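You operate a simulated robot arm through the tools that you are given. There is no shell and no other tool.

You run a simulated robot arm. Do the job below in one go: nothing can be reset, and whatever is moved stays where it is left.

Task
Join the chain in the vice with the white pin.
Fine: the join gauge ends on 0 mm with the puller clamped; the clip goes on last.

It is judged by the outcome, as a careful person would: the job done as asked, and still so three seconds after it is handed in. It fails if anything else is knocked over, pushed out of place, dropped, spilled or broken.

Robot
A 7-joint arm with a two-finger parallel gripper, fixed in place. Base frame: the origin is on the floor under the middle of its stand, x ahead of it, y to its left, z up; the work surface is at about z = 0.869. Lengths are in m, angles in rad, forces in N, time in s.
It reaches about 1.247 m from its shoulder. Its first joint turns from -2.304 to 2.304 rad. Payload 3.91 kg.
Tool frame: the origin (TCP) lies between the finger pads and is the grasp point; the fingertips stand 0.03 m ahead of it; z points along the fingers, y is the line along which they close. Largest opening 0.11 m; finger width 0.02, thickness 0.01; the body of the gripper, 0.048 by 0.112 m, starts 0.055 m behind the TCP.
Orientation is that of the tool frame in the base frame, as a unit quaternion [x, y, z, w]. With the fingers straight down and closing along the base's y, the tool's x points along the base's -x, its y along +y and its z along -z.

Tools
- The arm moves only by the tool play_rows. Its argument "deltas" is a list of rows, each a list of 7 numbers: the shift along the tool's x, y, z in m, then the turn, a rotation vector about the tool's x, y, z in rad, then the closure in counts, from 0 (fully open) to 255 (shut). In form: [[x, y, z, rx, ry, rz, jaw], ...]. A call has 1 to 20 rows; each row is the pose to reach, as a shift and turn from the pose commanded when the call began, along the tool's axes at that moment. Rows are played at 5 a second. More than 0.05 m and 0.15 rad between two rows, or a gripper value outside its range, and nothing of the call is played. A pose out of reach is approached as far as the arm can. The call stops where the force on the tool passes 90 N (or 10 N more than at its start, if that is more) or the arm is blocked; 0.2 s more then pass. Each finger travels about 0.108 m/s and halts on what it meets, pressing with about 40 N; the grip force reading is that of the motor and also rises with nothing between the fingers. The clock runs only during rows and for 0.2 s after the last one: add rows that repeat a pose to give the fingers time. It gives the time, the measured TCP pose, the force on the tool (base axes), the opening and the grip force at its end, in the units of the frame above (readings bear some noise), with the torque about the TCP (base axes, N m) and any sound that the robot's microphone picked up.
- Cameras (640 x 400 px; columns grow to the right, rows downward): "scene" is fixed at [0.2212, -0.4994, 1.6209]; the picture's right is [0.74, -0.68, 0.00], its down [-0.41, -0.45, -0.79] and it looks along [0.54, 0.58, -0.61] (base axes); focal length 372 px, centre (320, 200). "wrist" rides on the gripper at [0.072, 0.017, -0.103] in the tool frame; the picture's right is [-0.23, 0.97, 0.00], its down [-0.76, -0.18, -0.62] and it looks along [-0.61, -0.14, 0.78] (tool axes); focal length 222 px, centre (320, 200). There is no depth. A picture from a camera that has moved, and an enlarged one, comes with that camera's place and axes in the base frame and with its lens.
- grab_frame(camera): a new picture of that camera. The clock stands still meanwhile.
- enlarge(camera, box): a new picture of the part [left, top, right, bottom] of that camera's present view, enlarged. The clock stands still meanwhile.
- close_job(): hands the job in; it is judged then, once.

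Nothing tells you positions but the pictures and the camera data. Unless the task says otherwise, let go and move clear before handing in.

The tools are called as a command line: name --pt "numbers of a row" for each row, then --argument value for the rest, lists and objects as JSON in quotes. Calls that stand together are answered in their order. play_rows: Moves the arm, as the interface text tells. Its arguments: {"type":"object","properties":{"deltas":{"type":"array","items":{"type":"array","items":{"type":"number"}}}},"required":["deltas"]} The other tools are called the same way: grab_frame (camera) takes a picture; enlarge (camera, box) takes an enlarged picture of a part of a camera's view; close_job () hands the job in.

At the start:

```text
clock: 0.0
ee_pos: [0.6877, -0.0189, 1.2903]
orientation: [0.0, 1.0, 0.0, 0.0]
ft_force: [-0.5, 1.1, 0.6]
torque: [0.03, 0.0, -0.01]
grip_width: 0.1099
gripper_force: 0.1
```

scene: 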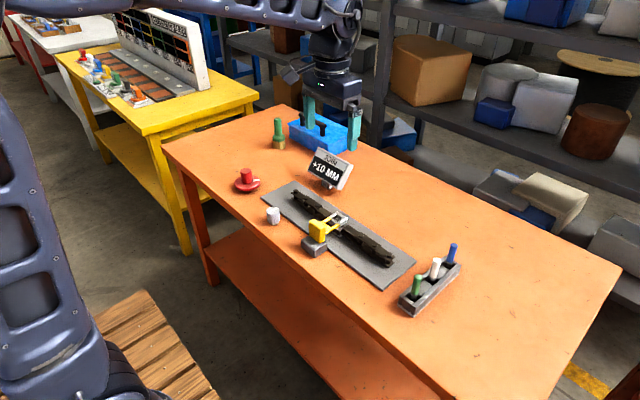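
wrist: 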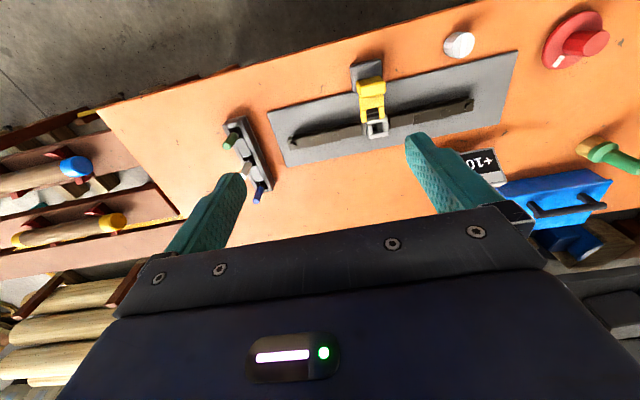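

I see an orange bench with a chain on a grey plate, a yellow toggle/puller clamp, a gauge reading "+10 MM", a rack with green/white/blue pins, a red knob, a white button or knob, and a blue box. I'll look closer at each before moving.

enlarge --camera "scene" --box '[250, 170, 430, 290]'

enlarge --camera "scene" --box '[380, 220, 500, 330]'

enlarge --camera "scene" --box '[220, 90, 380, 200]'

enlarge --camera "wrist" --box '[220, 20, 640, 280]'

enlarge --camera "wrist" --box '[260, 40, 520, 180]'

```text
3.33 times, centred on (340, 230) of scene
camera zoom: at [0.2212, -0.4994, 1.6209], right [0.74, -0.68, 0.0], down [-0.41, -0.45, -0.79], along [0.54, 0.58, -0.61], focal length 1241 px, centre (253, 100)
```

zoom: 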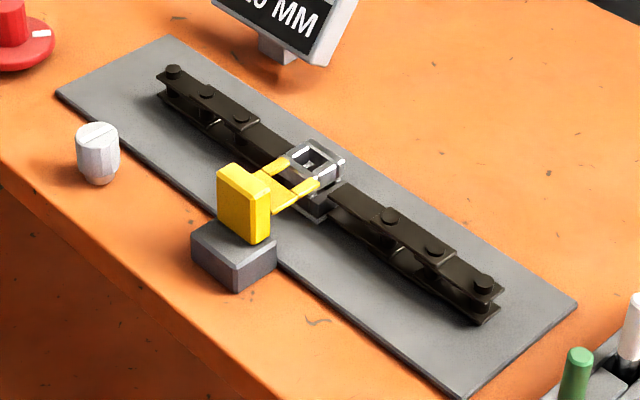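

```text
3.64 times, centred on (440, 275) of scene
camera zoom: at [0.2212, -0.4994, 1.6209], right [0.74, -0.68, 0.0], down [-0.41, -0.45, -0.79], along [0.54, 0.58, -0.61], focal length 1354 px, centre (-116, -73)
```

zoom: 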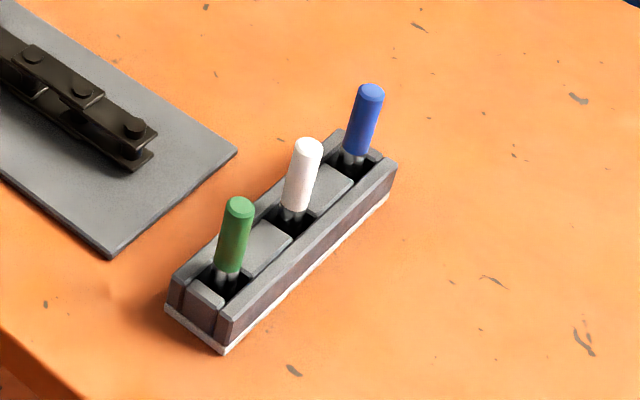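

```text
3.64 times, centred on (300, 145) of scene
camera zoom: at [0.2212, -0.4994, 1.6209], right [0.74, -0.68, 0.0], down [-0.41, -0.45, -0.79], along [0.54, 0.58, -0.61], focal length 1354 px, centre (393, 400)
```

zoom: 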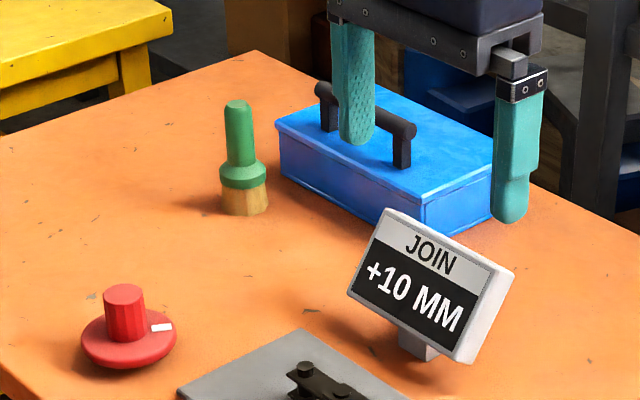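

```text
1.52 times, centred on (430, 150) of wrist
camera zoom: at [0.6151, -0.0031, 1.3928], right [0.23, 0.97, 0.0], down [0.76, -0.18, 0.62], along [0.61, -0.14, -0.78], focal length 338 px, centre (152, 276)
```

zoom: 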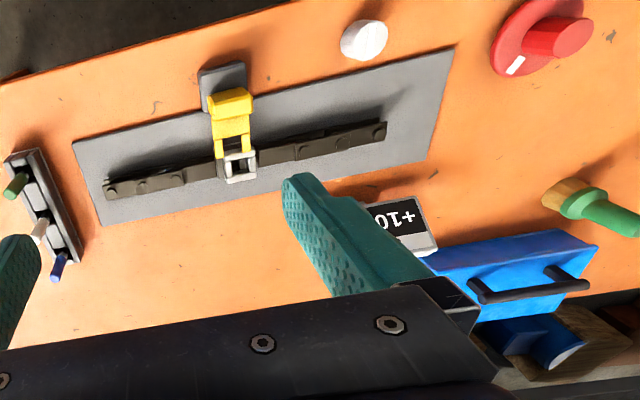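

```text
2.46 times, centred on (390, 110) of wrist
camera zoom: at [0.6151, -0.0031, 1.3928], right [0.23, 0.97, 0.0], down [0.76, -0.18, 0.62], along [0.61, -0.14, -0.78], focal length 547 px, centre (148, 422)
```

zoom: 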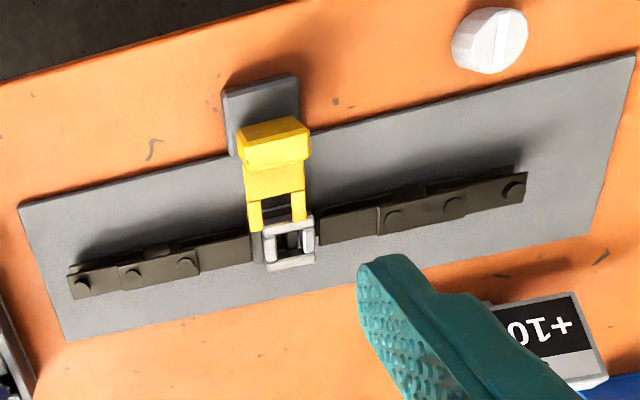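

The chain lies along y at about x 0.835, with the join near (0.83, 0.08). The pin rack is near (0.83, -0.245), the red knob near (0.75, 0.44) and a small white slotted cylinder near (0.71, 0.23). I can't yet tell which part is the puller, the clamp or the clip, so I'll bring the wrist camera over the join first.

play_rows --pt "-0.014 0.012 0.03 0 0 0 0" --pt "-0.028 0.025 0.06 0 0 0 0" --pt "-0.042 0.037 0.09 0 0 0 0" --pt "-0.056 0.05 0.12 0 0 0 0" --pt "-0.07 0.062 0.15 0 0 0 0" --pt "-0.084 0.074 0.18 0 0 0 0" --pt "-0.098 0.087 0.21 0 0 0 0" --pt "-0.112 0.099 0.24 0 0 0 0"

grab_frame --camera "wrist"

enlarge --camera "wrist" --box '[220, 40, 420, 180]'

```text
clock: 1.8
ee_pos: [0.8002, 0.0799, 1.0502]
orientation: [0.0, 1.0, 0.0, 0.001]
ft_force: [0.1, -0.1, 0.1]
torque: [-0.01, -0.04, -0.01]
grip_width: 0.1102
gripper_force: 0.0
```

```text
taken
camera wrist: at [0.7274, 0.0954, 1.1533], right [0.23, 0.97, 0.0], down [0.76, -0.18, 0.62], along [0.61, -0.14, -0.78], focal length 222 px, centre (320, 200)
```

wrist: 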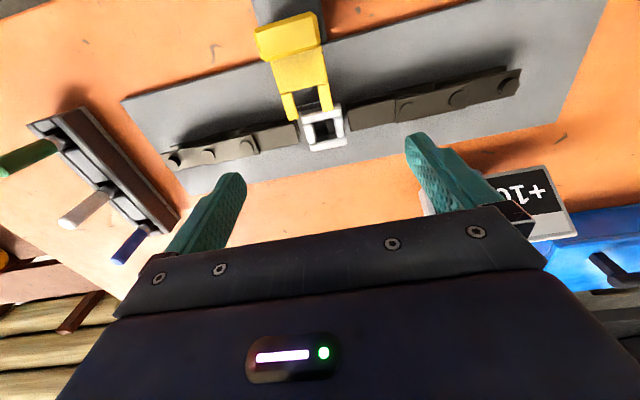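

```text
2.86 times, centred on (320, 110) of wrist
camera zoom: at [0.7274, 0.0954, 1.1533], right [0.23, 0.97, 0.0], down [0.76, -0.18, 0.62], along [0.61, -0.14, -0.78], focal length 635 px, centre (320, 457)
```

zoom: 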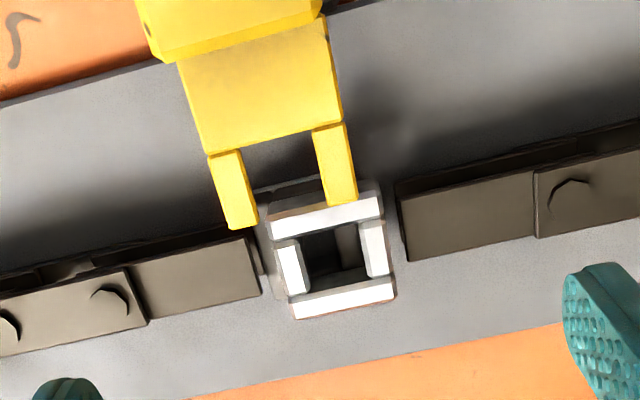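

The yellow fork looks like the spring clip waiting to slide in +x, and the square tube is the pin's hole at the join. Next I'll look at the white cylinder and the red knob.

play_rows --pt "0.02 0.03 0 0 0 0 0" --pt "0.04 0.07 0 0 0 0 0" --pt "0.06 0.11 0 0 0 0 0" --pt "0.08 0.15 0 0 0 0 0" --pt "0.09 0.18 0 0 0 0 0" --pt "0.1 0.21 0 0 0 0 0"

grab_frame --camera "wrist"

enlarge --camera "wrist" --box '[180, 40, 520, 220]'

enlarge --camera "scene" --box '[225, 150, 345, 240]'

```text
clock: 3.2
ee_pos: [0.7006, 0.2881, 1.0493]
orientation: [0.0, 1.0, -0.001, 0.0]
ft_force: [0.1, 0.3, -0.2]
torque: [0.03, 0.01, -0.01]
grip_width: 0.1101
gripper_force: 0.0
```

```text
taken
camera wrist: at [0.6271, 0.3048, 1.1527], right [0.23, 0.97, 0.0], down [0.76, -0.18, 0.62], along [0.61, -0.14, -0.78], focal length 222 px, centre (320, 200)
```

wrist: 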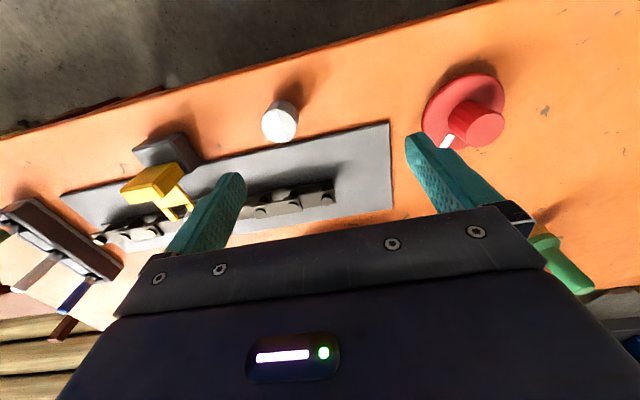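

```text
1.88 times, centred on (350, 130) of wrist
camera zoom: at [0.6271, 0.3048, 1.1527], right [0.23, 0.97, 0.0], down [0.76, -0.18, 0.62], along [0.61, -0.14, -0.78], focal length 418 px, centre (264, 332)
```

zoom: 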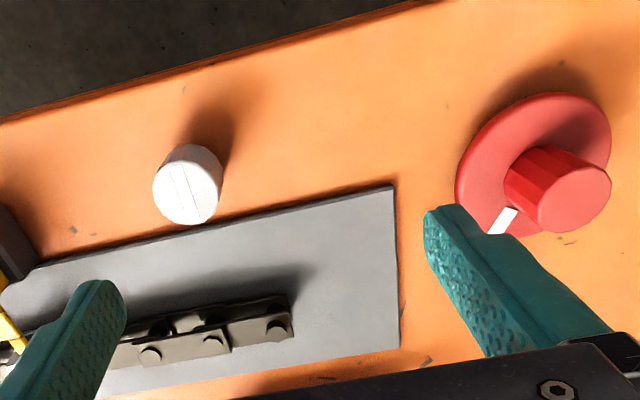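

```text
4.44 times, centred on (285, 195) of scene
camera zoom: at [0.2212, -0.4994, 1.6209], right [0.74, -0.68, 0.0], down [-0.41, -0.45, -0.79], along [0.54, 0.58, -0.61], focal length 1655 px, centre (476, 222)
```

zoom: 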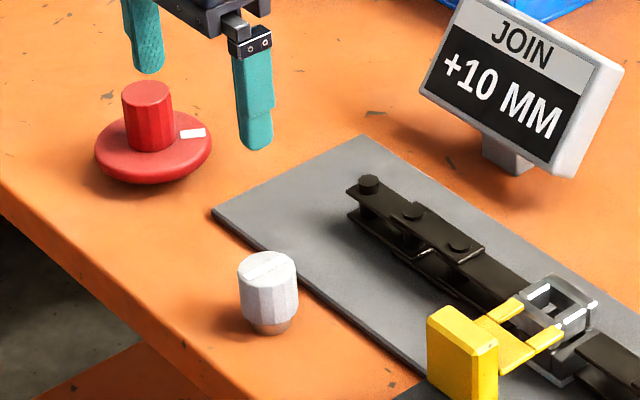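

The red wheel (handle top near (0.746, 0.440, 0.935)) and the white knob (near (0.706, 0.241), top about 0.911) both have index marks and look like turning controls. I'll look at the red one close up before touching it.

play_rows --pt "0 0.04 0.01 0 0 0 0" --pt "0 0.08 0.02 0 0 0 0" --pt "0 0.12 0.025 0 0 0 0" --pt "0 0.152 0.03 0 0 0 0"

enlarge --camera "wrist" --box '[220, 60, 440, 220]'

enlarge --camera "scene" --box '[205, 130, 305, 220]'

```text
clock: 4.2
ee_pos: [0.7006, 0.4427, 1.0192]
orientation: [0.001, 1.0, 0.0, -0.001]
ft_force: [0.5, -0.4, 0.6]
torque: [0.05, -0.01, -0.01]
grip_width: 0.1099
gripper_force: 0.0
```

```text
2.50 times, centred on (330, 140) of wrist
camera zoom: at [0.6279, 0.4589, 1.1222], right [0.23, 0.97, 0.0], down [0.76, -0.18, 0.62], along [0.61, -0.14, -0.78], focal length 555 px, centre (295, 350)
```

zoom: 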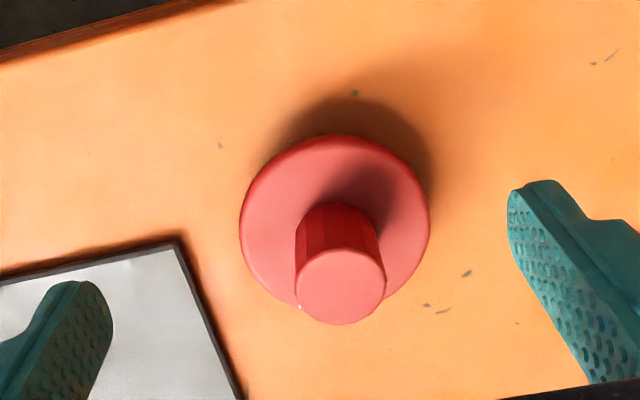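

```text
4.44 times, centred on (255, 175) of scene
camera zoom: at [0.2212, -0.4994, 1.6209], right [0.74, -0.68, 0.0], down [-0.41, -0.45, -0.79], along [0.54, 0.58, -0.61], focal length 1655 px, centre (609, 311)
```

zoom: 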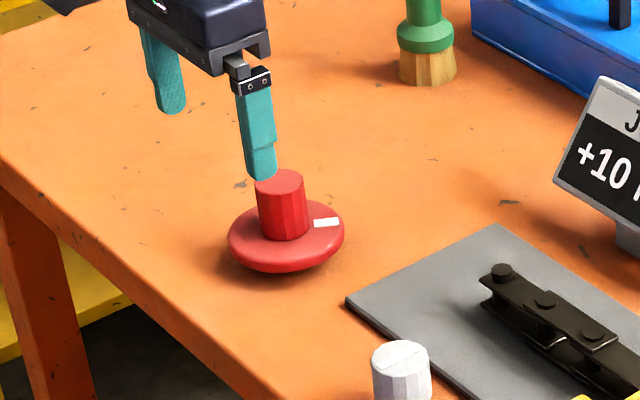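

The red wheel is a handwheel standing on a stem, with a handle about 38 mm across centred near (0.748, 0.448) and topped at about 0.931. I'll move over it, lower with open fingers and check before gripping.

play_rows --pt "-0.024 0.003 0 0 0 0 0" --pt "-0.0474 0.0053 0.01 0 0 0 0" --pt "-0.0474 0.0053 0.04 0 0 0 0" --pt "-0.0474 0.0053 0.07 0 0 0 0" --pt "-0.0474 0.0053 0.094 0 0 0 0" --pt "-0.0474 0.0053 0.094 0 0 0 0"

grab_frame --camera "wrist"

enlarge --camera "scene" --box '[205, 130, 305, 220]'

```text
clock: 5.6
ee_pos: [0.7472, 0.4462, 0.9249]
orientation: [0.0, 1.0, 0.0, 0.0]
ft_force: [-0.3, 0.0, -0.1]
torque: [-0.01, 0.04, 0.0]
grip_width: 0.1103
gripper_force: 0.0
```

```text
taken
camera wrist: at [0.6754, 0.4631, 1.0286], right [0.23, 0.97, 0.0], down [0.76, -0.18, 0.62], along [0.61, -0.14, -0.78], focal length 222 px, centre (320, 200)
```

wrist: 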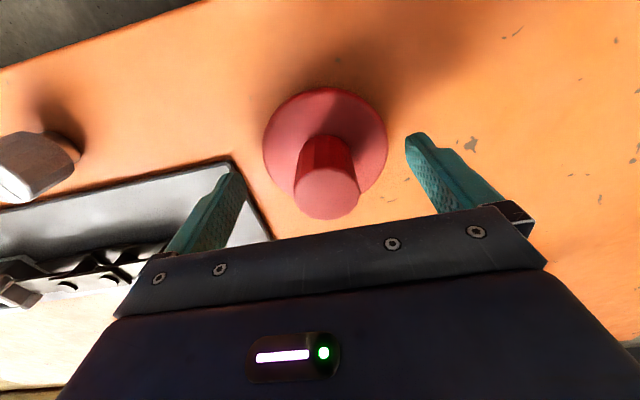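

```text
4.44 times, centred on (255, 175) of scene
camera zoom: at [0.2212, -0.4994, 1.6209], right [0.74, -0.68, 0.0], down [-0.41, -0.45, -0.79], along [0.54, 0.58, -0.61], focal length 1655 px, centre (609, 311)
```

zoom: 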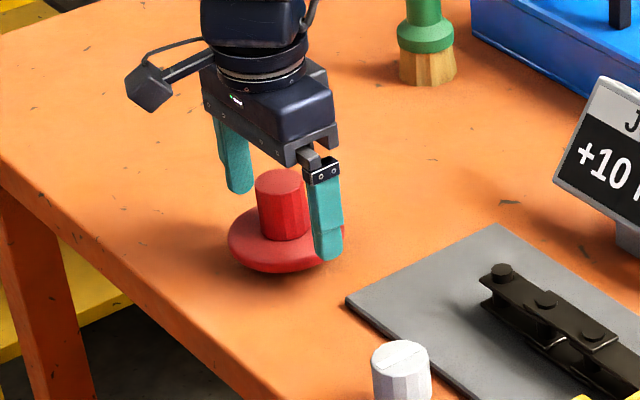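

The handle sits about 3 mm to +y of the TCP, so I'll shift by that, close on it and make a small clockwise test turn to see what the gauge does.

play_rows --pt "-0.001 0.0035 0.002 0 0 0 0" --pt "-0.001 0.0035 0.002 0 0 0 150" --pt "-0.001 0.0035 0.002 0 0 0 255" --pt "-0.001 0.0035 0.002 0 0 0 255" --pt "-0.001 0.0035 0.002 0 0 0 255" --pt "-0.001 0.0035 0.002 0 0 0 255"

enlarge --camera "scene" --box '[205, 130, 365, 230]'

```text
clock: 7.0
ee_pos: [0.7486, 0.4502, 0.9239]
orientation: [0.0, 1.0, 0.0, 0.0]
ft_force: [-2.3, -2.4, -2.2]
torque: [0.06, -0.24, -0.42]
grip_width: 0.0374
gripper_force: 45.2
```

```text
4.00 times, centred on (285, 180) of scene
camera zoom: at [0.2212, -0.4994, 1.6209], right [0.74, -0.68, 0.0], down [-0.41, -0.45, -0.79], along [0.54, 0.58, -0.61], focal length 1490 px, centre (460, 280)
```

zoom: 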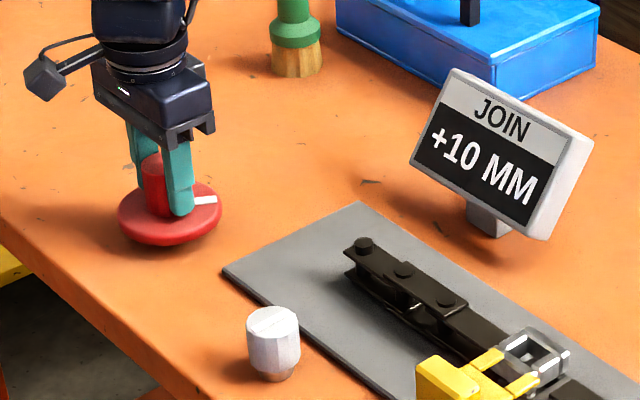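

The wheel is gripped (37 mm wide) and the gauge still reads +10. Now a small clockwise test turn.

play_rows --pt "0 0 0 0 0 0.08 255" --pt "0 0 0 0 0 0.16 255" --pt "0 0 0 0 0 0.24 255" --pt "0 0 0 0 0 0.3 255" --pt "0 0 0 0 0 0.3 255"

enlarge --camera "scene" --box '[205, 130, 365, 230]'

```text
clock: 8.2
ee_pos: [0.7491, 0.4509, 0.9231]
orientation: [0.151, 0.989, 0.0, 0.001]
ft_force: [-0.6, 6.1, 0.6]
torque: [-0.93, -0.31, 0.08]
grip_width: 0.0376
gripper_force: 44.6
```

```text
4.00 times, centred on (285, 180) of scene
camera zoom: at [0.2212, -0.4994, 1.6209], right [0.74, -0.68, 0.0], down [-0.41, -0.45, -0.79], along [0.54, 0.58, -0.61], focal length 1490 px, centre (460, 280)
```

zoom: 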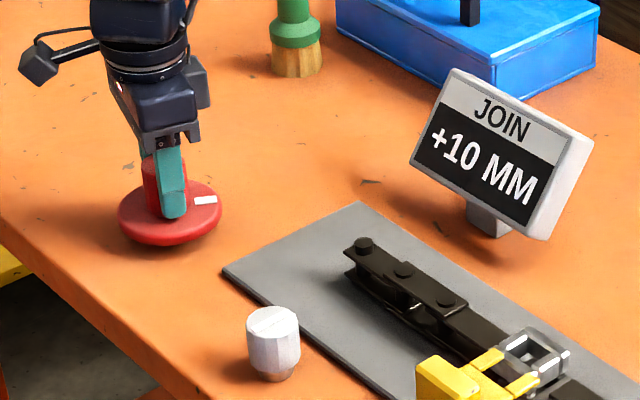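

The gripper turned 0.3 rad but the gauge and the white mark did not change. I'll look closely to see whether the handle turned inside the flange or the fingers slipped.

enlarge --camera "scene" --box '[225, 155, 275, 200]'

enlarge --camera "wrist" --box '[240, 60, 420, 240]'

```text
8.89 times, centred on (250, 178) of scene
camera zoom: at [0.2212, -0.4994, 1.6209], right [0.74, -0.68, 0.0], down [-0.41, -0.45, -0.79], along [0.54, 0.58, -0.61], focal length 3310 px, centre (942, 400)
```

zoom: 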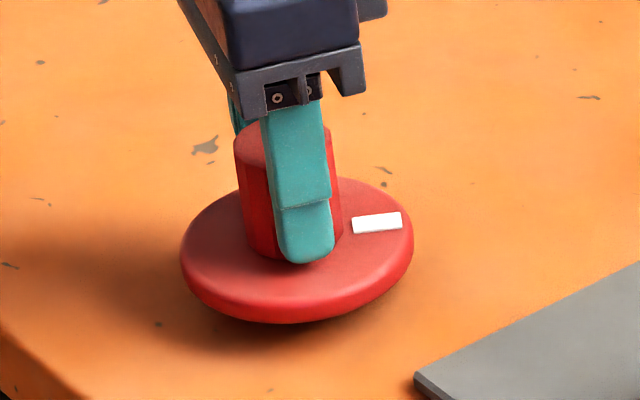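

```text
2.22 times, centred on (330, 150) of wrist
camera zoom: at [0.6843, 0.4876, 1.0266], right [0.51, 0.86, 0.0], down [0.67, -0.4, 0.62], along [0.54, -0.32, -0.78], focal length 494 px, centre (298, 311)
```

zoom: 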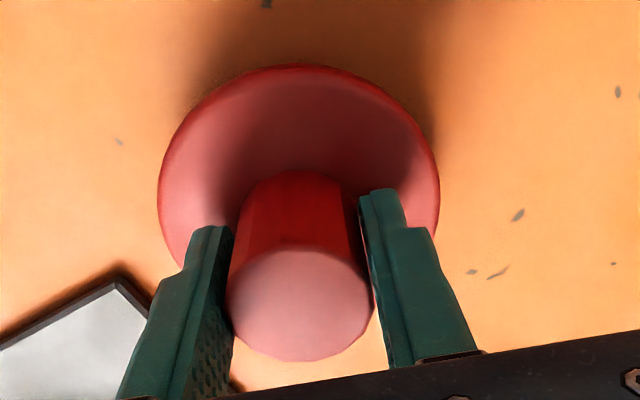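

The fingers hold the handle but the wheel's mark has not moved. I'll turn further the same way and watch the torque and the gauge.

play_rows --pt "0 0 0 0 0 0.1 255" --pt "0 0 0 0 0 0.2 255" --pt "0 0 0 0 0 0.3 255"

enlarge --camera "scene" --box '[205, 130, 365, 230]'

enlarge --camera "scene" --box '[225, 155, 275, 200]'

```text
clock: 9.0
ee_pos: [0.7482, 0.4518, 0.9236]
orientation: [0.296, 0.955, 0.0, 0.0]
ft_force: [3.0, 14.8, -5.8]
torque: [-0.04, -0.11, 1.05]
grip_width: 0.0373
gripper_force: 45.0
```

```text
4.00 times, centred on (285, 180) of scene
camera zoom: at [0.2212, -0.4994, 1.6209], right [0.74, -0.68, 0.0], down [-0.41, -0.45, -0.79], along [0.54, 0.58, -0.61], focal length 1490 px, centre (460, 280)
```

zoom: 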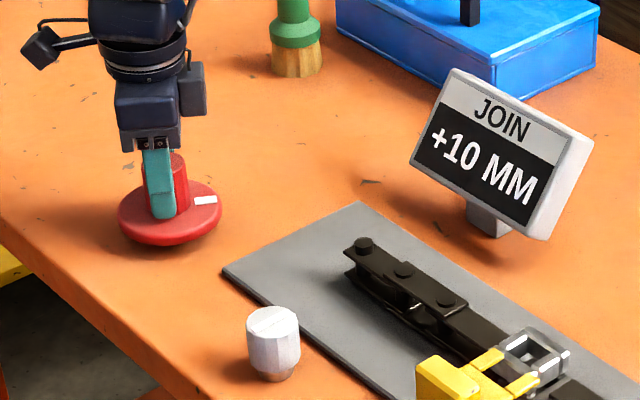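

```text
8.89 times, centred on (250, 178) of scene
camera zoom: at [0.2212, -0.4994, 1.6209], right [0.74, -0.68, 0.0], down [-0.41, -0.45, -0.79], along [0.54, 0.58, -0.61], focal length 3310 px, centre (942, 400)
```

zoom: 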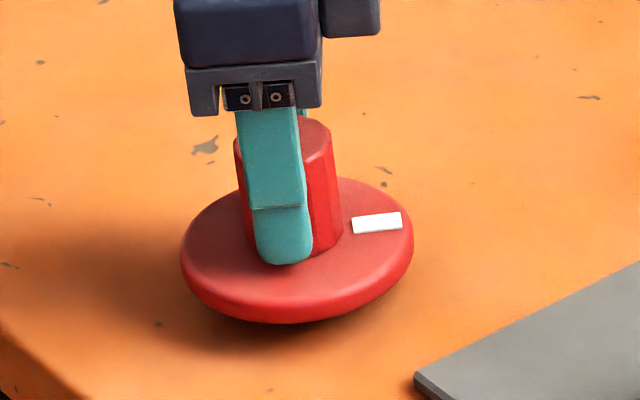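

Torque rose to about 1 N m while the mark stayed still, so the wheel is blocked in this direction and the fingers slip. I'll try the counter-clockwise direction.

play_rows --pt "0 0 0 0 0 -0.1 255" --pt "0 0 0 0 0 -0.2 255" --pt "0 0 0 0 0 -0.3 255" --pt "0 0 0 0 0 -0.4 255"

enlarge --camera "scene" --box '[205, 130, 365, 230]'

enlarge --camera "scene" --box '[225, 155, 275, 200]'

```text
clock: 10.0
ee_pos: [0.7469, 0.4505, 0.9242]
orientation: [0.099, 0.995, 0.0, 0.0]
ft_force: [2.5, 4.1, -0.2]
torque: [0.85, -0.22, -0.44]
grip_width: 0.0378
gripper_force: 44.6
```

```text
4.00 times, centred on (285, 180) of scene
camera zoom: at [0.2212, -0.4994, 1.6209], right [0.74, -0.68, 0.0], down [-0.41, -0.45, -0.79], along [0.54, 0.58, -0.61], focal length 1490 px, centre (460, 280)
```

zoom: 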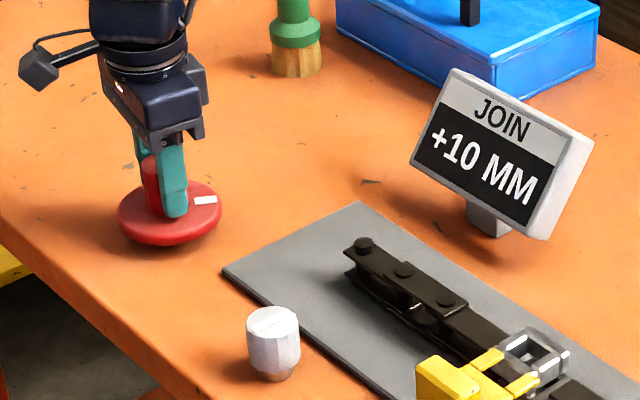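

```text
8.89 times, centred on (250, 178) of scene
camera zoom: at [0.2212, -0.4994, 1.6209], right [0.74, -0.68, 0.0], down [-0.41, -0.45, -0.79], along [0.54, 0.58, -0.61], focal length 3310 px, centre (942, 400)
```

zoom: 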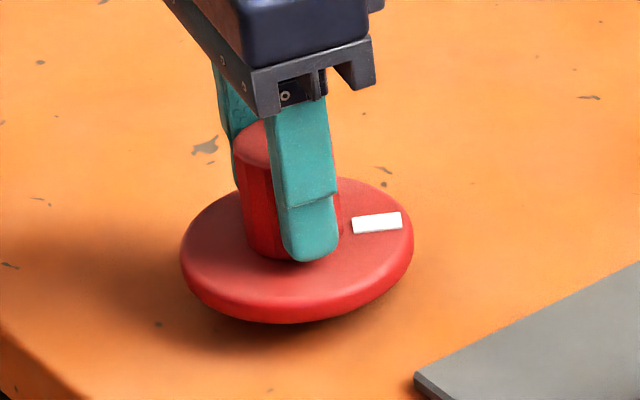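

The wheel slips in both directions, so it is probably locked by the clamp right now. I'll let go, rise, and go and look at the white knob as the likely clamp.

play_rows --pt "0 0 0 0 0 0 120" --pt "0 0 0 0 0 0 0" --pt "0 0 0 0 0 0 0" --pt "0 0 -0.03 0 0 -0.1 0" --pt "0 0 -0.06 0 0 -0.198 0" --pt "0 0 -0.09 0 0 -0.198 0" --pt "0 0 -0.09 0 0 -0.198 0"

```text
clock: 11.6
ee_pos: [0.7487, 0.451, 1.013]
orientation: [0.0, 1.0, 0.0, 0.0]
ft_force: [0.3, 0.2, -0.5]
torque: [0.04, -0.05, 0.03]
grip_width: 0.1099
gripper_force: 0.1
```

The wheel is released and the tool is level again. Moving over to the white knob for a close look.

play_rows --pt "0.015 -0.045 0 0 0 0 0" --pt "0.03 -0.09 0 0 0 0 0" --pt "0.045 -0.135 0.01 0 0 0 0" --pt "0.06 -0.18 0.02 0 0 0 0" --pt "0.069 -0.21 0.028 0 0 0 0" --pt "0.069 -0.21 0.028 0 0 0 0"

enlarge --camera "wrist" --box '[220, 60, 420, 200]'

enlarge --camera "scene" --box '[250, 195, 300, 235]'

enlarge --camera "scene" --box '[215, 150, 295, 210]'

```text
clock: 13.0
ee_pos: [0.6768, 0.2382, 0.9842]
orientation: [0.0, 1.0, 0.0, 0.001]
ft_force: [1.0, 0.5, 0.1]
torque: [0.0, 0.01, -0.02]
grip_width: 0.1101
gripper_force: 0.0
```

```text
2.86 times, centred on (320, 130) of wrist
camera zoom: at [0.6046, 0.2559, 1.088], right [0.23, 0.97, 0.0], down [0.76, -0.18, 0.62], along [0.61, -0.14, -0.78], focal length 635 px, centre (320, 400)
```

zoom: 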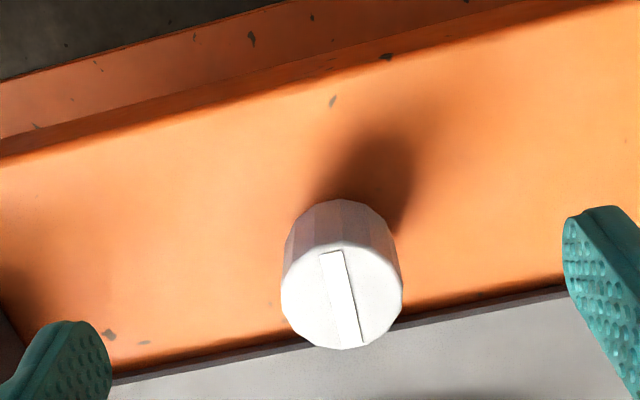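

```text
10.00 times, centred on (275, 215) of scene
camera zoom: at [0.2212, -0.4994, 1.6209], right [0.74, -0.68, 0.0], down [-0.41, -0.45, -0.79], along [0.54, 0.58, -0.61], focal length 3724 px, centre (770, 50)
```

zoom: 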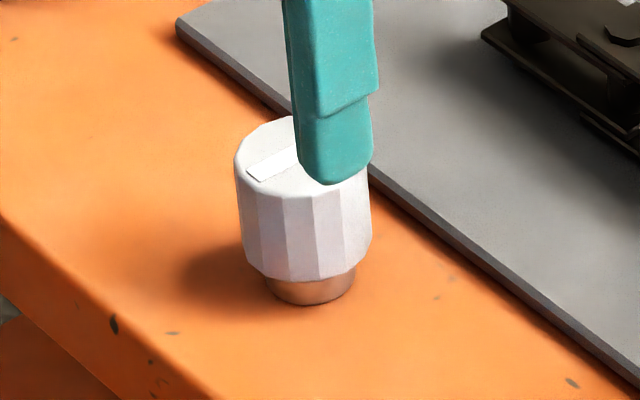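

```text
6.67 times, centred on (255, 180) of scene
camera zoom: at [0.2212, -0.4994, 1.6209], right [0.74, -0.68, 0.0], down [-0.41, -0.45, -0.79], along [0.54, 0.58, -0.61], focal length 2483 px, centre (753, 333)
```

zoom: 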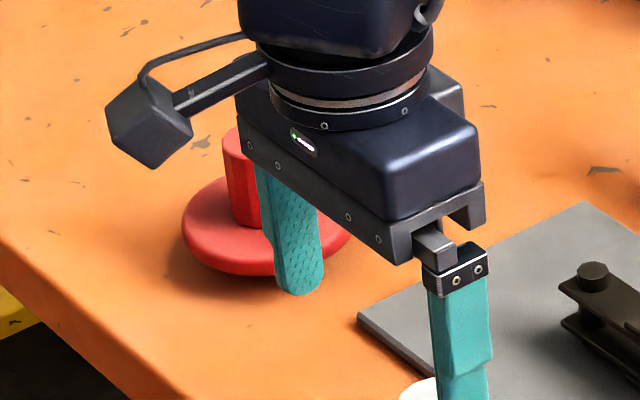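

The white knob is a rotary knob on a stem, centred near (0.704, 0.240), with its mark line roughly along x. I'll lower over it, grip it, and test-turn it.

play_rows --pt "-0.0272 0.0018 0.01 0 0 0 0" --pt "-0.0272 0.0018 0.045 0 0 0 0" --pt "-0.0272 0.0018 0.079 0 0 0 0" --pt "-0.0272 0.0018 0.079 0 0 0 0"

grab_frame --camera "wrist"

enlarge --camera "scene" --box '[250, 195, 300, 235]'

```text
clock: 14.0
ee_pos: [0.7055, 0.2417, 0.9068]
orientation: [0.001, 1.0, 0.0, 0.0]
ft_force: [-0.2, -0.7, 0.5]
torque: [-0.01, -0.01, -0.01]
grip_width: 0.11
gripper_force: 0.1
```

```text
taken
camera wrist: at [0.6327, 0.259, 1.0106], right [0.23, 0.97, 0.0], down [0.76, -0.18, 0.62], along [0.61, -0.14, -0.78], focal length 222 px, centre (320, 200)
```

wrist: 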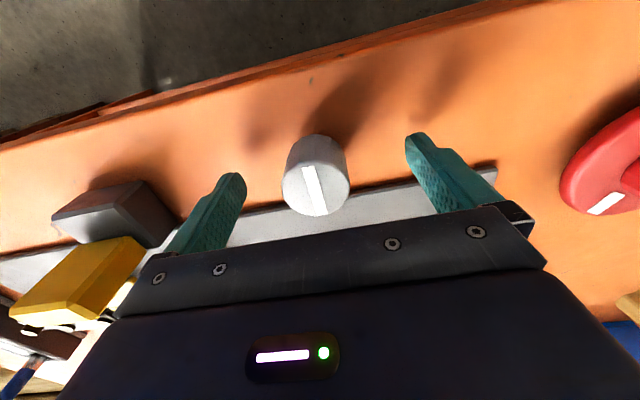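

```text
10.00 times, centred on (275, 215) of scene
camera zoom: at [0.2212, -0.4994, 1.6209], right [0.74, -0.68, 0.0], down [-0.41, -0.45, -0.79], along [0.54, 0.58, -0.61], focal length 3724 px, centre (770, 50)
```

zoom: 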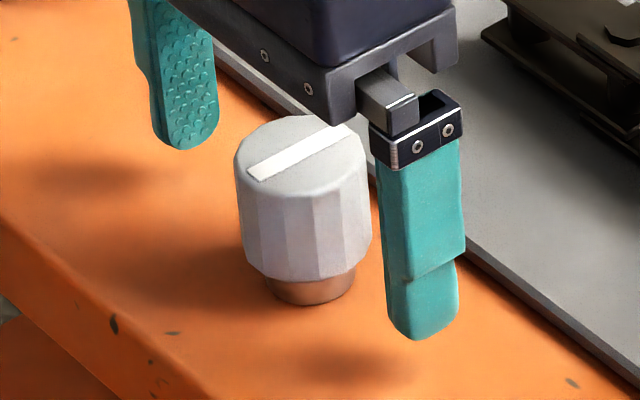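

The knob sits between the fingers, about 3 mm nearer in x. I'll centre, close on it, then test-turn clockwise.

play_rows --pt "0.003 -0.001 0 0 0 0 60" --pt "0.003 -0.001 0 0 0 0 150" --pt "0.003 -0.001 0 0 0 0 255" --pt "0.003 -0.001 0 0 0 0 255" --pt "0.003 -0.001 0 0 0 0 255" --pt "0.003 -0.001 0 0 0 0.1 255" --pt "0.003 -0.001 0 0 0 0.2 255" --pt "0.003 -0.001 0 0 0 0.3 255"

enlarge --camera "scene" --box '[205, 130, 365, 230]'

grab_frame --camera "wrist"

```text
clock: 15.8
ee_pos: [0.7025, 0.2412, 0.9069]
orientation: [0.151, 0.989, 0.0, 0.0]
ft_force: [0.8, -16.6, 6.2]
torque: [-0.93, 0.01, 0.47]
grip_width: 0.0396
gripper_force: 44.5
```

```text
4.00 times, centred on (285, 180) of scene
camera zoom: at [0.2212, -0.4994, 1.6209], right [0.74, -0.68, 0.0], down [-0.41, -0.45, -0.79], along [0.54, 0.58, -0.61], focal length 1490 px, centre (460, 280)
```

zoom: 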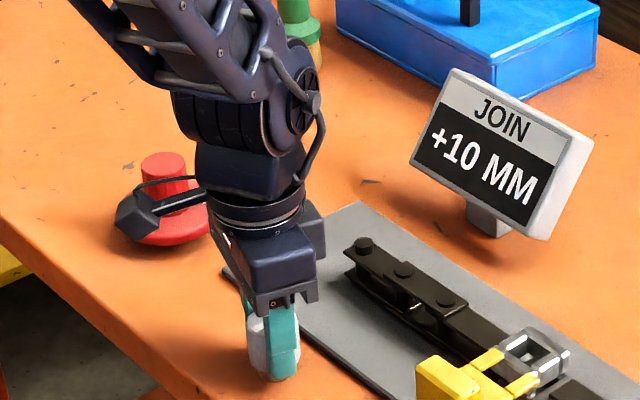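

```text
taken
camera wrist: at [0.6385, 0.278, 1.0097], right [0.51, 0.86, 0.0], down [0.67, -0.4, 0.62], along [0.54, -0.32, -0.78], focal length 222 px, centre (320, 200)
```

wrist: 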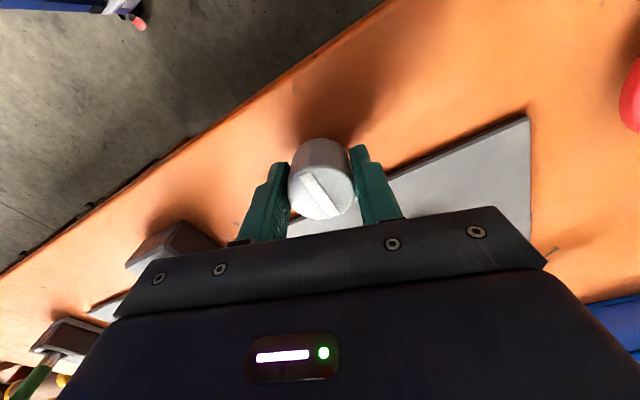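

The knob's line swung in the wrist view, so the fingers slipped and the knob did not follow clockwise. I'll try it counter-clockwise.

play_rows --pt "0 0 0 0 0 -0.1 255" --pt "0 0 0 0 0 -0.2 255" --pt "0 0 0 0 0 -0.3 255" --pt "0 0 0 0 0 -0.4 255" --pt "0 0 0 0 0 -0.5 255" --pt "0 0 0 0 0 -0.6 255"

enlarge --camera "scene" --box '[205, 130, 365, 230]'

grab_frame --camera "wrist"

```text
clock: 17.2
ee_pos: [0.7027, 0.2396, 0.9068]
orientation: [-0.148, 0.989, 0.0, 0.001]
ft_force: [4.4, -40.4, 4.4]
torque: [0.53, -0.54, -0.12]
grip_width: 0.0398
gripper_force: 45.3
```

```text
4.00 times, centred on (285, 180) of scene
camera zoom: at [0.2212, -0.4994, 1.6209], right [0.74, -0.68, 0.0], down [-0.41, -0.45, -0.79], along [0.54, 0.58, -0.61], focal length 1490 px, centre (460, 280)
```

zoom: 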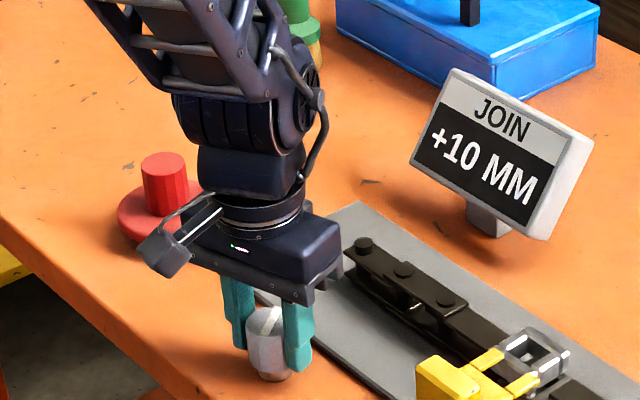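

```text
taken
camera wrist: at [0.6284, 0.2339, 1.0096], right [-0.07, 1.0, 0.0], down [0.78, 0.05, 0.62], along [0.62, 0.04, -0.78], focal length 222 px, centre (320, 200)
```

wrist: 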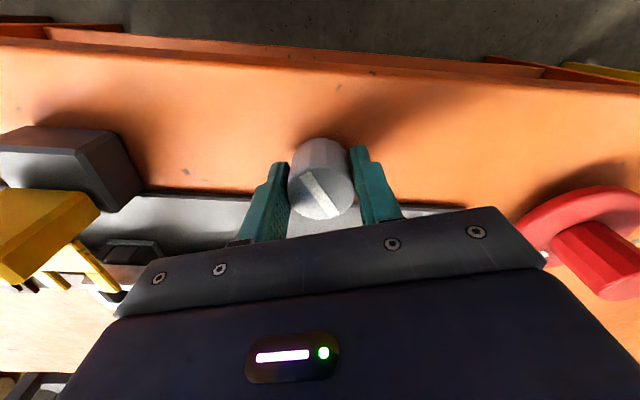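

This time the line stayed fixed in the wrist view, so the white knob turned 0.6 rad counter-clockwise with the gripper (it was at its clockwise stop). The gauge still shows +10, which fits a clamp being loosened, so I'll keep turning and watch for a stop.

play_rows --pt "0.0003 -0.001 0 0 0 -0.1 255" --pt "0.0003 -0.001 0 0 0 -0.2 255" --pt "0.0003 -0.001 0 0 0 -0.3 255" --pt "0.0003 -0.001 0 0 0 -0.4 255" --pt "0.0003 -0.001 0 0 0 -0.5 255" --pt "0.0003 -0.001 0 0 0 -0.6 255"

enlarge --camera "scene" --box '[205, 130, 365, 230]'

grab_frame --camera "wrist"

```text
clock: 18.6
ee_pos: [0.7048, 0.2404, 0.9068]
orientation: [-0.434, 0.901, 0.001, 0.002]
ft_force: [36.4, -22.8, -6.5]
torque: [-0.4, 0.39, 0.0]
grip_width: 0.0389
gripper_force: 45.1
```

```text
4.00 times, centred on (285, 180) of scene
camera zoom: at [0.2212, -0.4994, 1.6209], right [0.74, -0.68, 0.0], down [-0.41, -0.45, -0.79], along [0.54, 0.58, -0.61], focal length 1490 px, centre (460, 280)
```

zoom: 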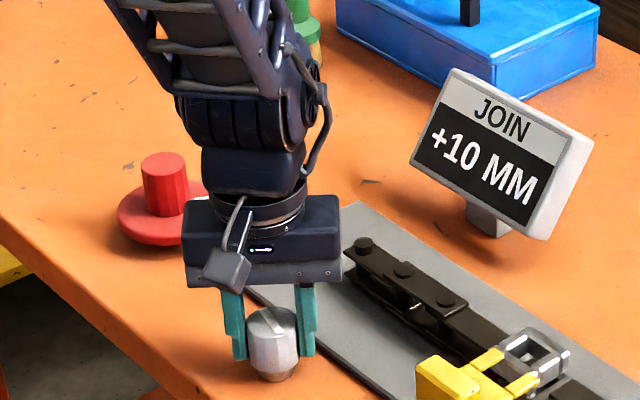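

```text
taken
camera wrist: at [0.6463, 0.1933, 1.0094], right [-0.62, 0.78, 0.0], down [0.61, 0.48, 0.63], along [0.49, 0.39, -0.78], focal length 222 px, centre (320, 200)
```

wrist: 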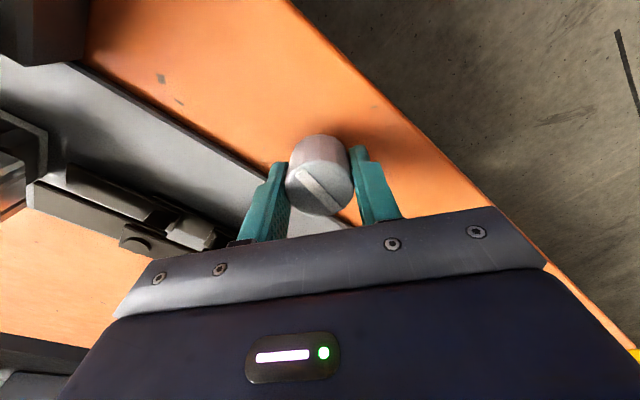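

The knob keeps turning (about 1.2 rad so far) but there's a sideways force because I'm slightly off its axis. I'll re-centre by a millimetre and continue to feel for the stop.

play_rows --pt "0 -0.001 0 0 0 -0.08 255" --pt "0 -0.001 0 0 0 -0.16 255" --pt "0 -0.001 0 0 0 -0.24 255" --pt "0 -0.001 0 0 0 -0.32 255" --pt "0 -0.001 0 0 0 -0.4 255"

grab_frame --camera "wrist"

enlarge --camera "scene" --box '[205, 130, 365, 230]'

```text
clock: 19.8
ee_pos: [0.7041, 0.2378, 0.9069]
orientation: [-0.604, 0.797, -0.001, -0.002]
ft_force: [28.5, -21.6, -1.8]
torque: [-0.78, -0.83, -0.81]
grip_width: 0.0396
gripper_force: 45.0
```

```text
taken
camera wrist: at [0.6683, 0.1721, 1.0099], right [-0.88, 0.48, 0.0], down [0.38, 0.69, 0.62], along [0.3, 0.55, -0.78], focal length 222 px, centre (320, 200)
```

wrist: 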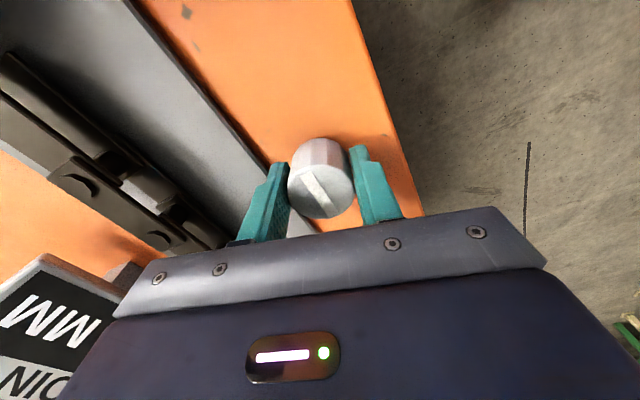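

```text
4.00 times, centred on (285, 180) of scene
camera zoom: at [0.2212, -0.4994, 1.6209], right [0.74, -0.68, 0.0], down [-0.41, -0.45, -0.79], along [0.54, 0.58, -0.61], focal length 1490 px, centre (460, 280)
```

zoom: 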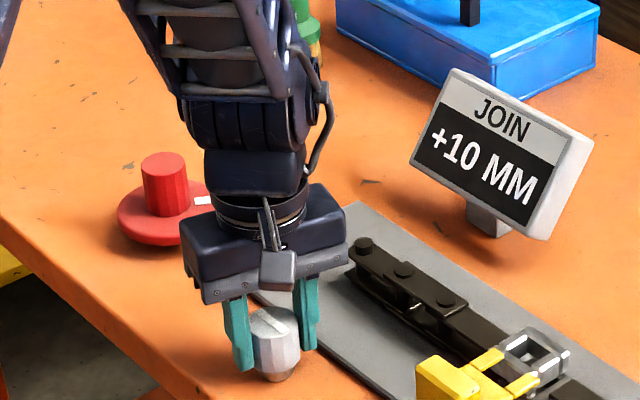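

Torque is now about -0.8 N m after roughly 1.6 rad of turn, which suggests a quarter-turn stop. I'll release the knob, rise, and look at its mark.

play_rows --pt "0 -0.001 0 0 0 0 120" --pt "0 0 0 0 0 0 0" --pt "0 0 0 0 0 0 0" --pt "0 0 -0.03 0 0 0.1 0" --pt "0 0 -0.06 0 0 0.22 0" --pt "0 0 -0.09 0 0 0.36 0" --pt "0 0 -0.11 0 0 0.5 0"

grab_frame --camera "wrist"

enlarge --camera "scene" --box '[250, 195, 300, 235]'

```text
clock: 21.4
ee_pos: [0.7038, 0.2386, 1.0151]
orientation: [-0.387, 0.922, 0.0, -0.001]
ft_force: [0.5, -0.5, -0.4]
torque: [0.0, 0.0, -0.01]
grip_width: 0.1101
gripper_force: 0.1
```

```text
taken
camera wrist: at [0.6406, 0.1978, 1.1183], right [-0.54, 0.84, 0.0], down [0.66, 0.42, 0.62], along [0.53, 0.33, -0.78], focal length 222 px, centre (320, 200)
```

wrist: 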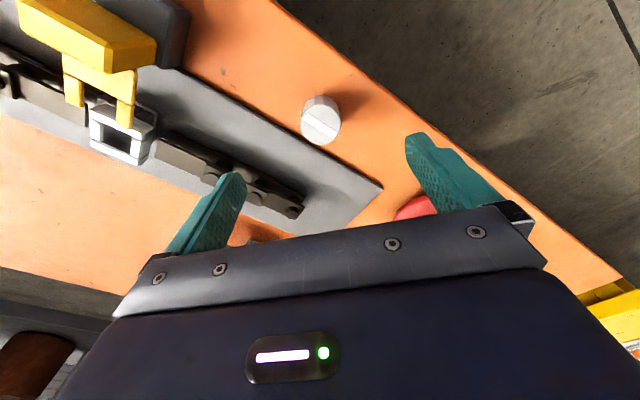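

```text
10.00 times, centred on (275, 215) of scene
camera zoom: at [0.2212, -0.4994, 1.6209], right [0.74, -0.68, 0.0], down [-0.41, -0.45, -0.79], along [0.54, 0.58, -0.61], focal length 3724 px, centre (770, 50)
```

zoom: 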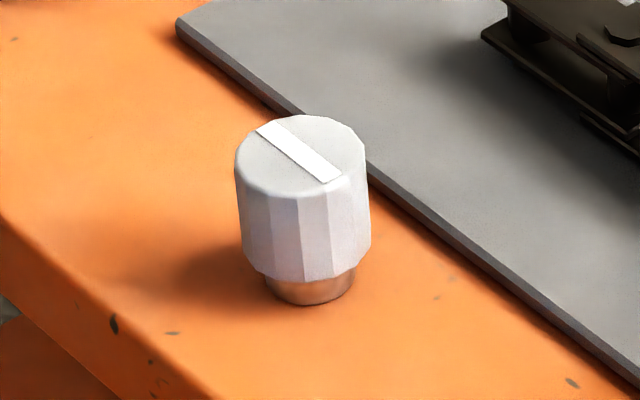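

The knob's line has turned exactly a quarter turn and now lies along the chain, so the clamp is probably loose now. I'll go back to the red wheel and try it again.

play_rows --pt "-0.0365 0.0232 0 0 0 0 0" --pt "-0.073 0.0465 0 0 0 0 0" --pt "-0.1094 0.0697 0 0 0 0 0" --pt "-0.1459 0.093 0 0 0 0 0" --pt "-0.1824 0.1162 0 0 0 0 0" --pt "-0.1824 0.1162 0.04 0 0 0 0" --pt "-0.1824 0.1162 0.07 0 0 0 0" --pt "-0.1824 0.1162 0.092 0 0 0 0" --pt "-0.1824 0.1162 0.092 0 0 0 0"

grab_frame --camera "wrist"

```text
clock: 23.4
ee_pos: [0.747, 0.4516, 0.9244]
orientation: [-0.388, 0.922, -0.001, 0.0]
ft_force: [0.1, 0.4, -0.2]
torque: [-0.01, -0.02, -0.03]
grip_width: 0.1097
gripper_force: 0.0
```

```text
taken
camera wrist: at [0.6838, 0.4106, 1.0273], right [-0.54, 0.84, 0.0], down [0.66, 0.42, 0.62], along [0.53, 0.34, -0.78], focal length 222 px, centre (320, 200)
```

wrist: 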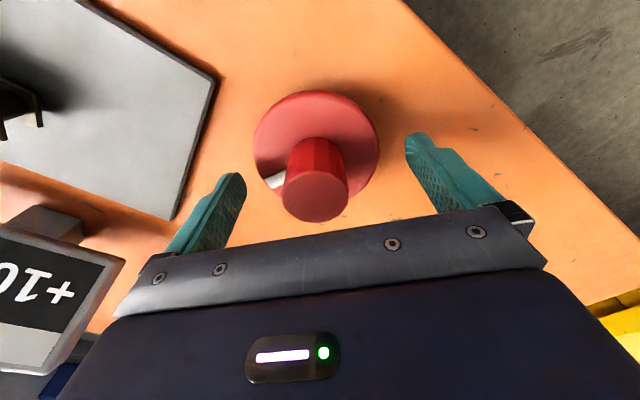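

The wheel handle is centred to within about 2 mm. I'll correct that, grip, and test-turn clockwise.

play_rows --pt "0.0004 -0.002 0 0 0 0 60" --pt "0.0004 -0.002 0 0 0 0 150" --pt "0.0004 -0.002 0 0 0 0 255" --pt "0.0004 -0.002 0 0 0 0 255" --pt "0.0004 -0.002 0 0 0 0 255" --pt "0.0004 -0.002 0 0 0 0.08 255" --pt "0.0004 -0.002 0 0 0 0.16 255" --pt "0.0004 -0.002 0 0 0 0.24 255" --pt "0.0004 -0.002 0 0 0 0.3 255"

enlarge --camera "scene" --box '[205, 130, 365, 230]'

grab_frame --camera "wrist"

```text
clock: 25.4
ee_pos: [0.7491, 0.4501, 0.9251]
orientation: [-0.247, 0.969, 0.0, 0.0]
ft_force: [-2.5, -3.8, -1.3]
torque: [0.28, -0.84, 0.08]
grip_width: 0.0371
gripper_force: 44.7
```

```text
4.00 times, centred on (285, 180) of scene
camera zoom: at [0.2212, -0.4994, 1.6209], right [0.74, -0.68, 0.0], down [-0.41, -0.45, -0.79], along [0.54, 0.58, -0.61], focal length 1490 px, centre (460, 280)
```

zoom: 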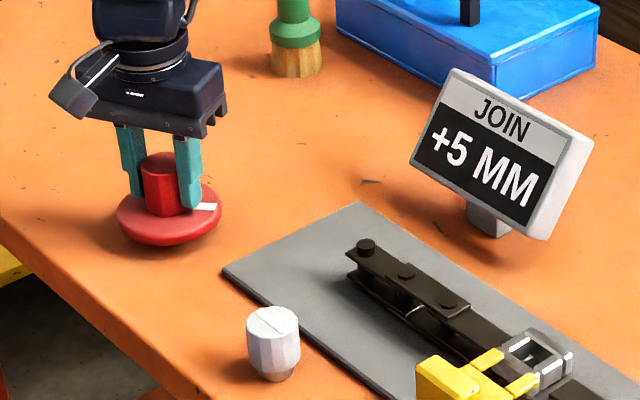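

```text
taken
camera wrist: at [0.6769, 0.4291, 1.0277], right [-0.26, 0.96, 0.0], down [0.75, 0.21, 0.62], along [0.6, 0.16, -0.78], focal length 222 px, centre (320, 200)
```

wrist: 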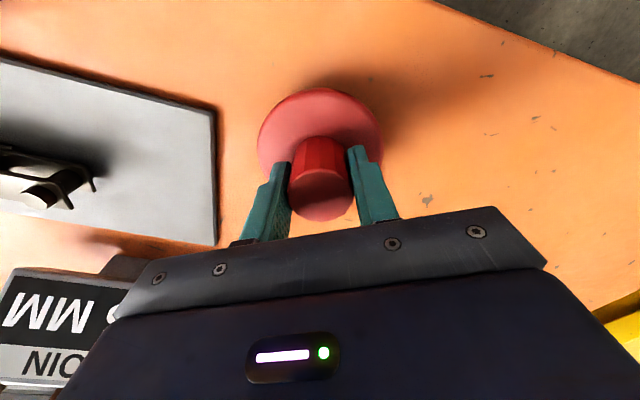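

The clamp is loose now: a 0.3 rad clockwise turn took the gauge from +10 to +5 mm. I'll turn a bit more in small steps toward 0.

play_rows --pt "0 0 0 0 0 0.06 255" --pt "0 0 0 0 0 0.12 255" --pt "0 0 0 0 0 0.18 255" --pt "0 0 0 0 0 0.22 255" --pt "0 0 0 0 0 0.22 255"

enlarge --camera "scene" --box '[205, 130, 365, 230]'

```text
clock: 26.6
ee_pos: [0.748, 0.4499, 0.9251]
orientation: [-0.139, 0.99, 0.0, 0.0]
ft_force: [4.0, 8.1, -0.1]
torque: [-0.03, 0.21, 0.01]
grip_width: 0.0372
gripper_force: 45.4
```

```text
4.00 times, centred on (285, 180) of scene
camera zoom: at [0.2212, -0.4994, 1.6209], right [0.74, -0.68, 0.0], down [-0.41, -0.45, -0.79], along [0.54, 0.58, -0.61], focal length 1490 px, centre (460, 280)
```

zoom: 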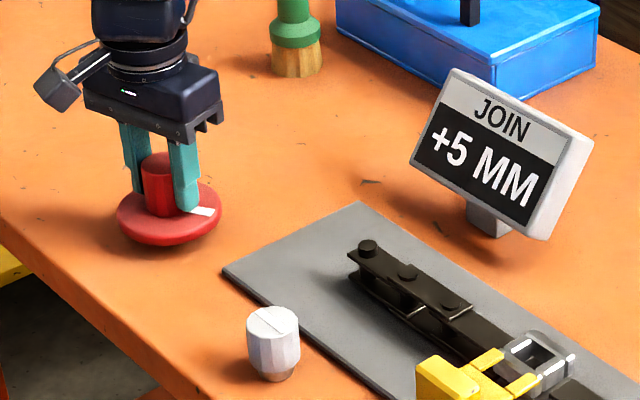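

The gauge still reads +5 after 0.5 rad total although the wheel mark and chain moved, so the display seems to step in coarse increments. I'll keep turning in small steps and note where it changes.

play_rows --pt "0 0 0 0 0 0.05 255" --pt "0 0 0 0 0 0.1 255" --pt "0 0 0 0 0 0.1 255"

enlarge --camera "scene" --box '[205, 130, 365, 230]'

```text
clock: 27.4
ee_pos: [0.7482, 0.4506, 0.9253]
orientation: [-0.088, 0.996, 0.001, -0.001]
ft_force: [-1.3, 5.1, 1.3]
torque: [0.41, -0.81, 0.08]
grip_width: 0.037
gripper_force: 44.8
```

```text
4.00 times, centred on (285, 180) of scene
camera zoom: at [0.2212, -0.4994, 1.6209], right [0.74, -0.68, 0.0], down [-0.41, -0.45, -0.79], along [0.54, 0.58, -0.61], focal length 1490 px, centre (460, 280)
```

zoom: 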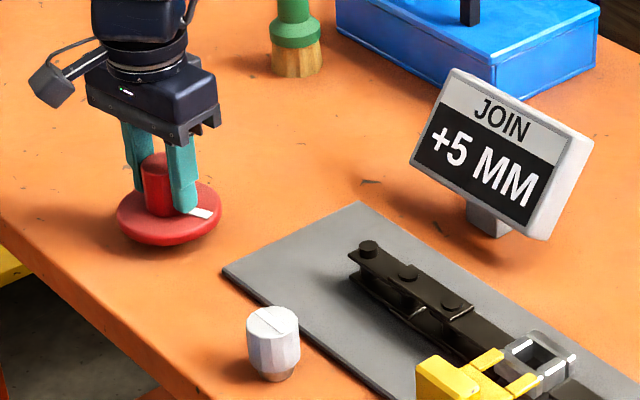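

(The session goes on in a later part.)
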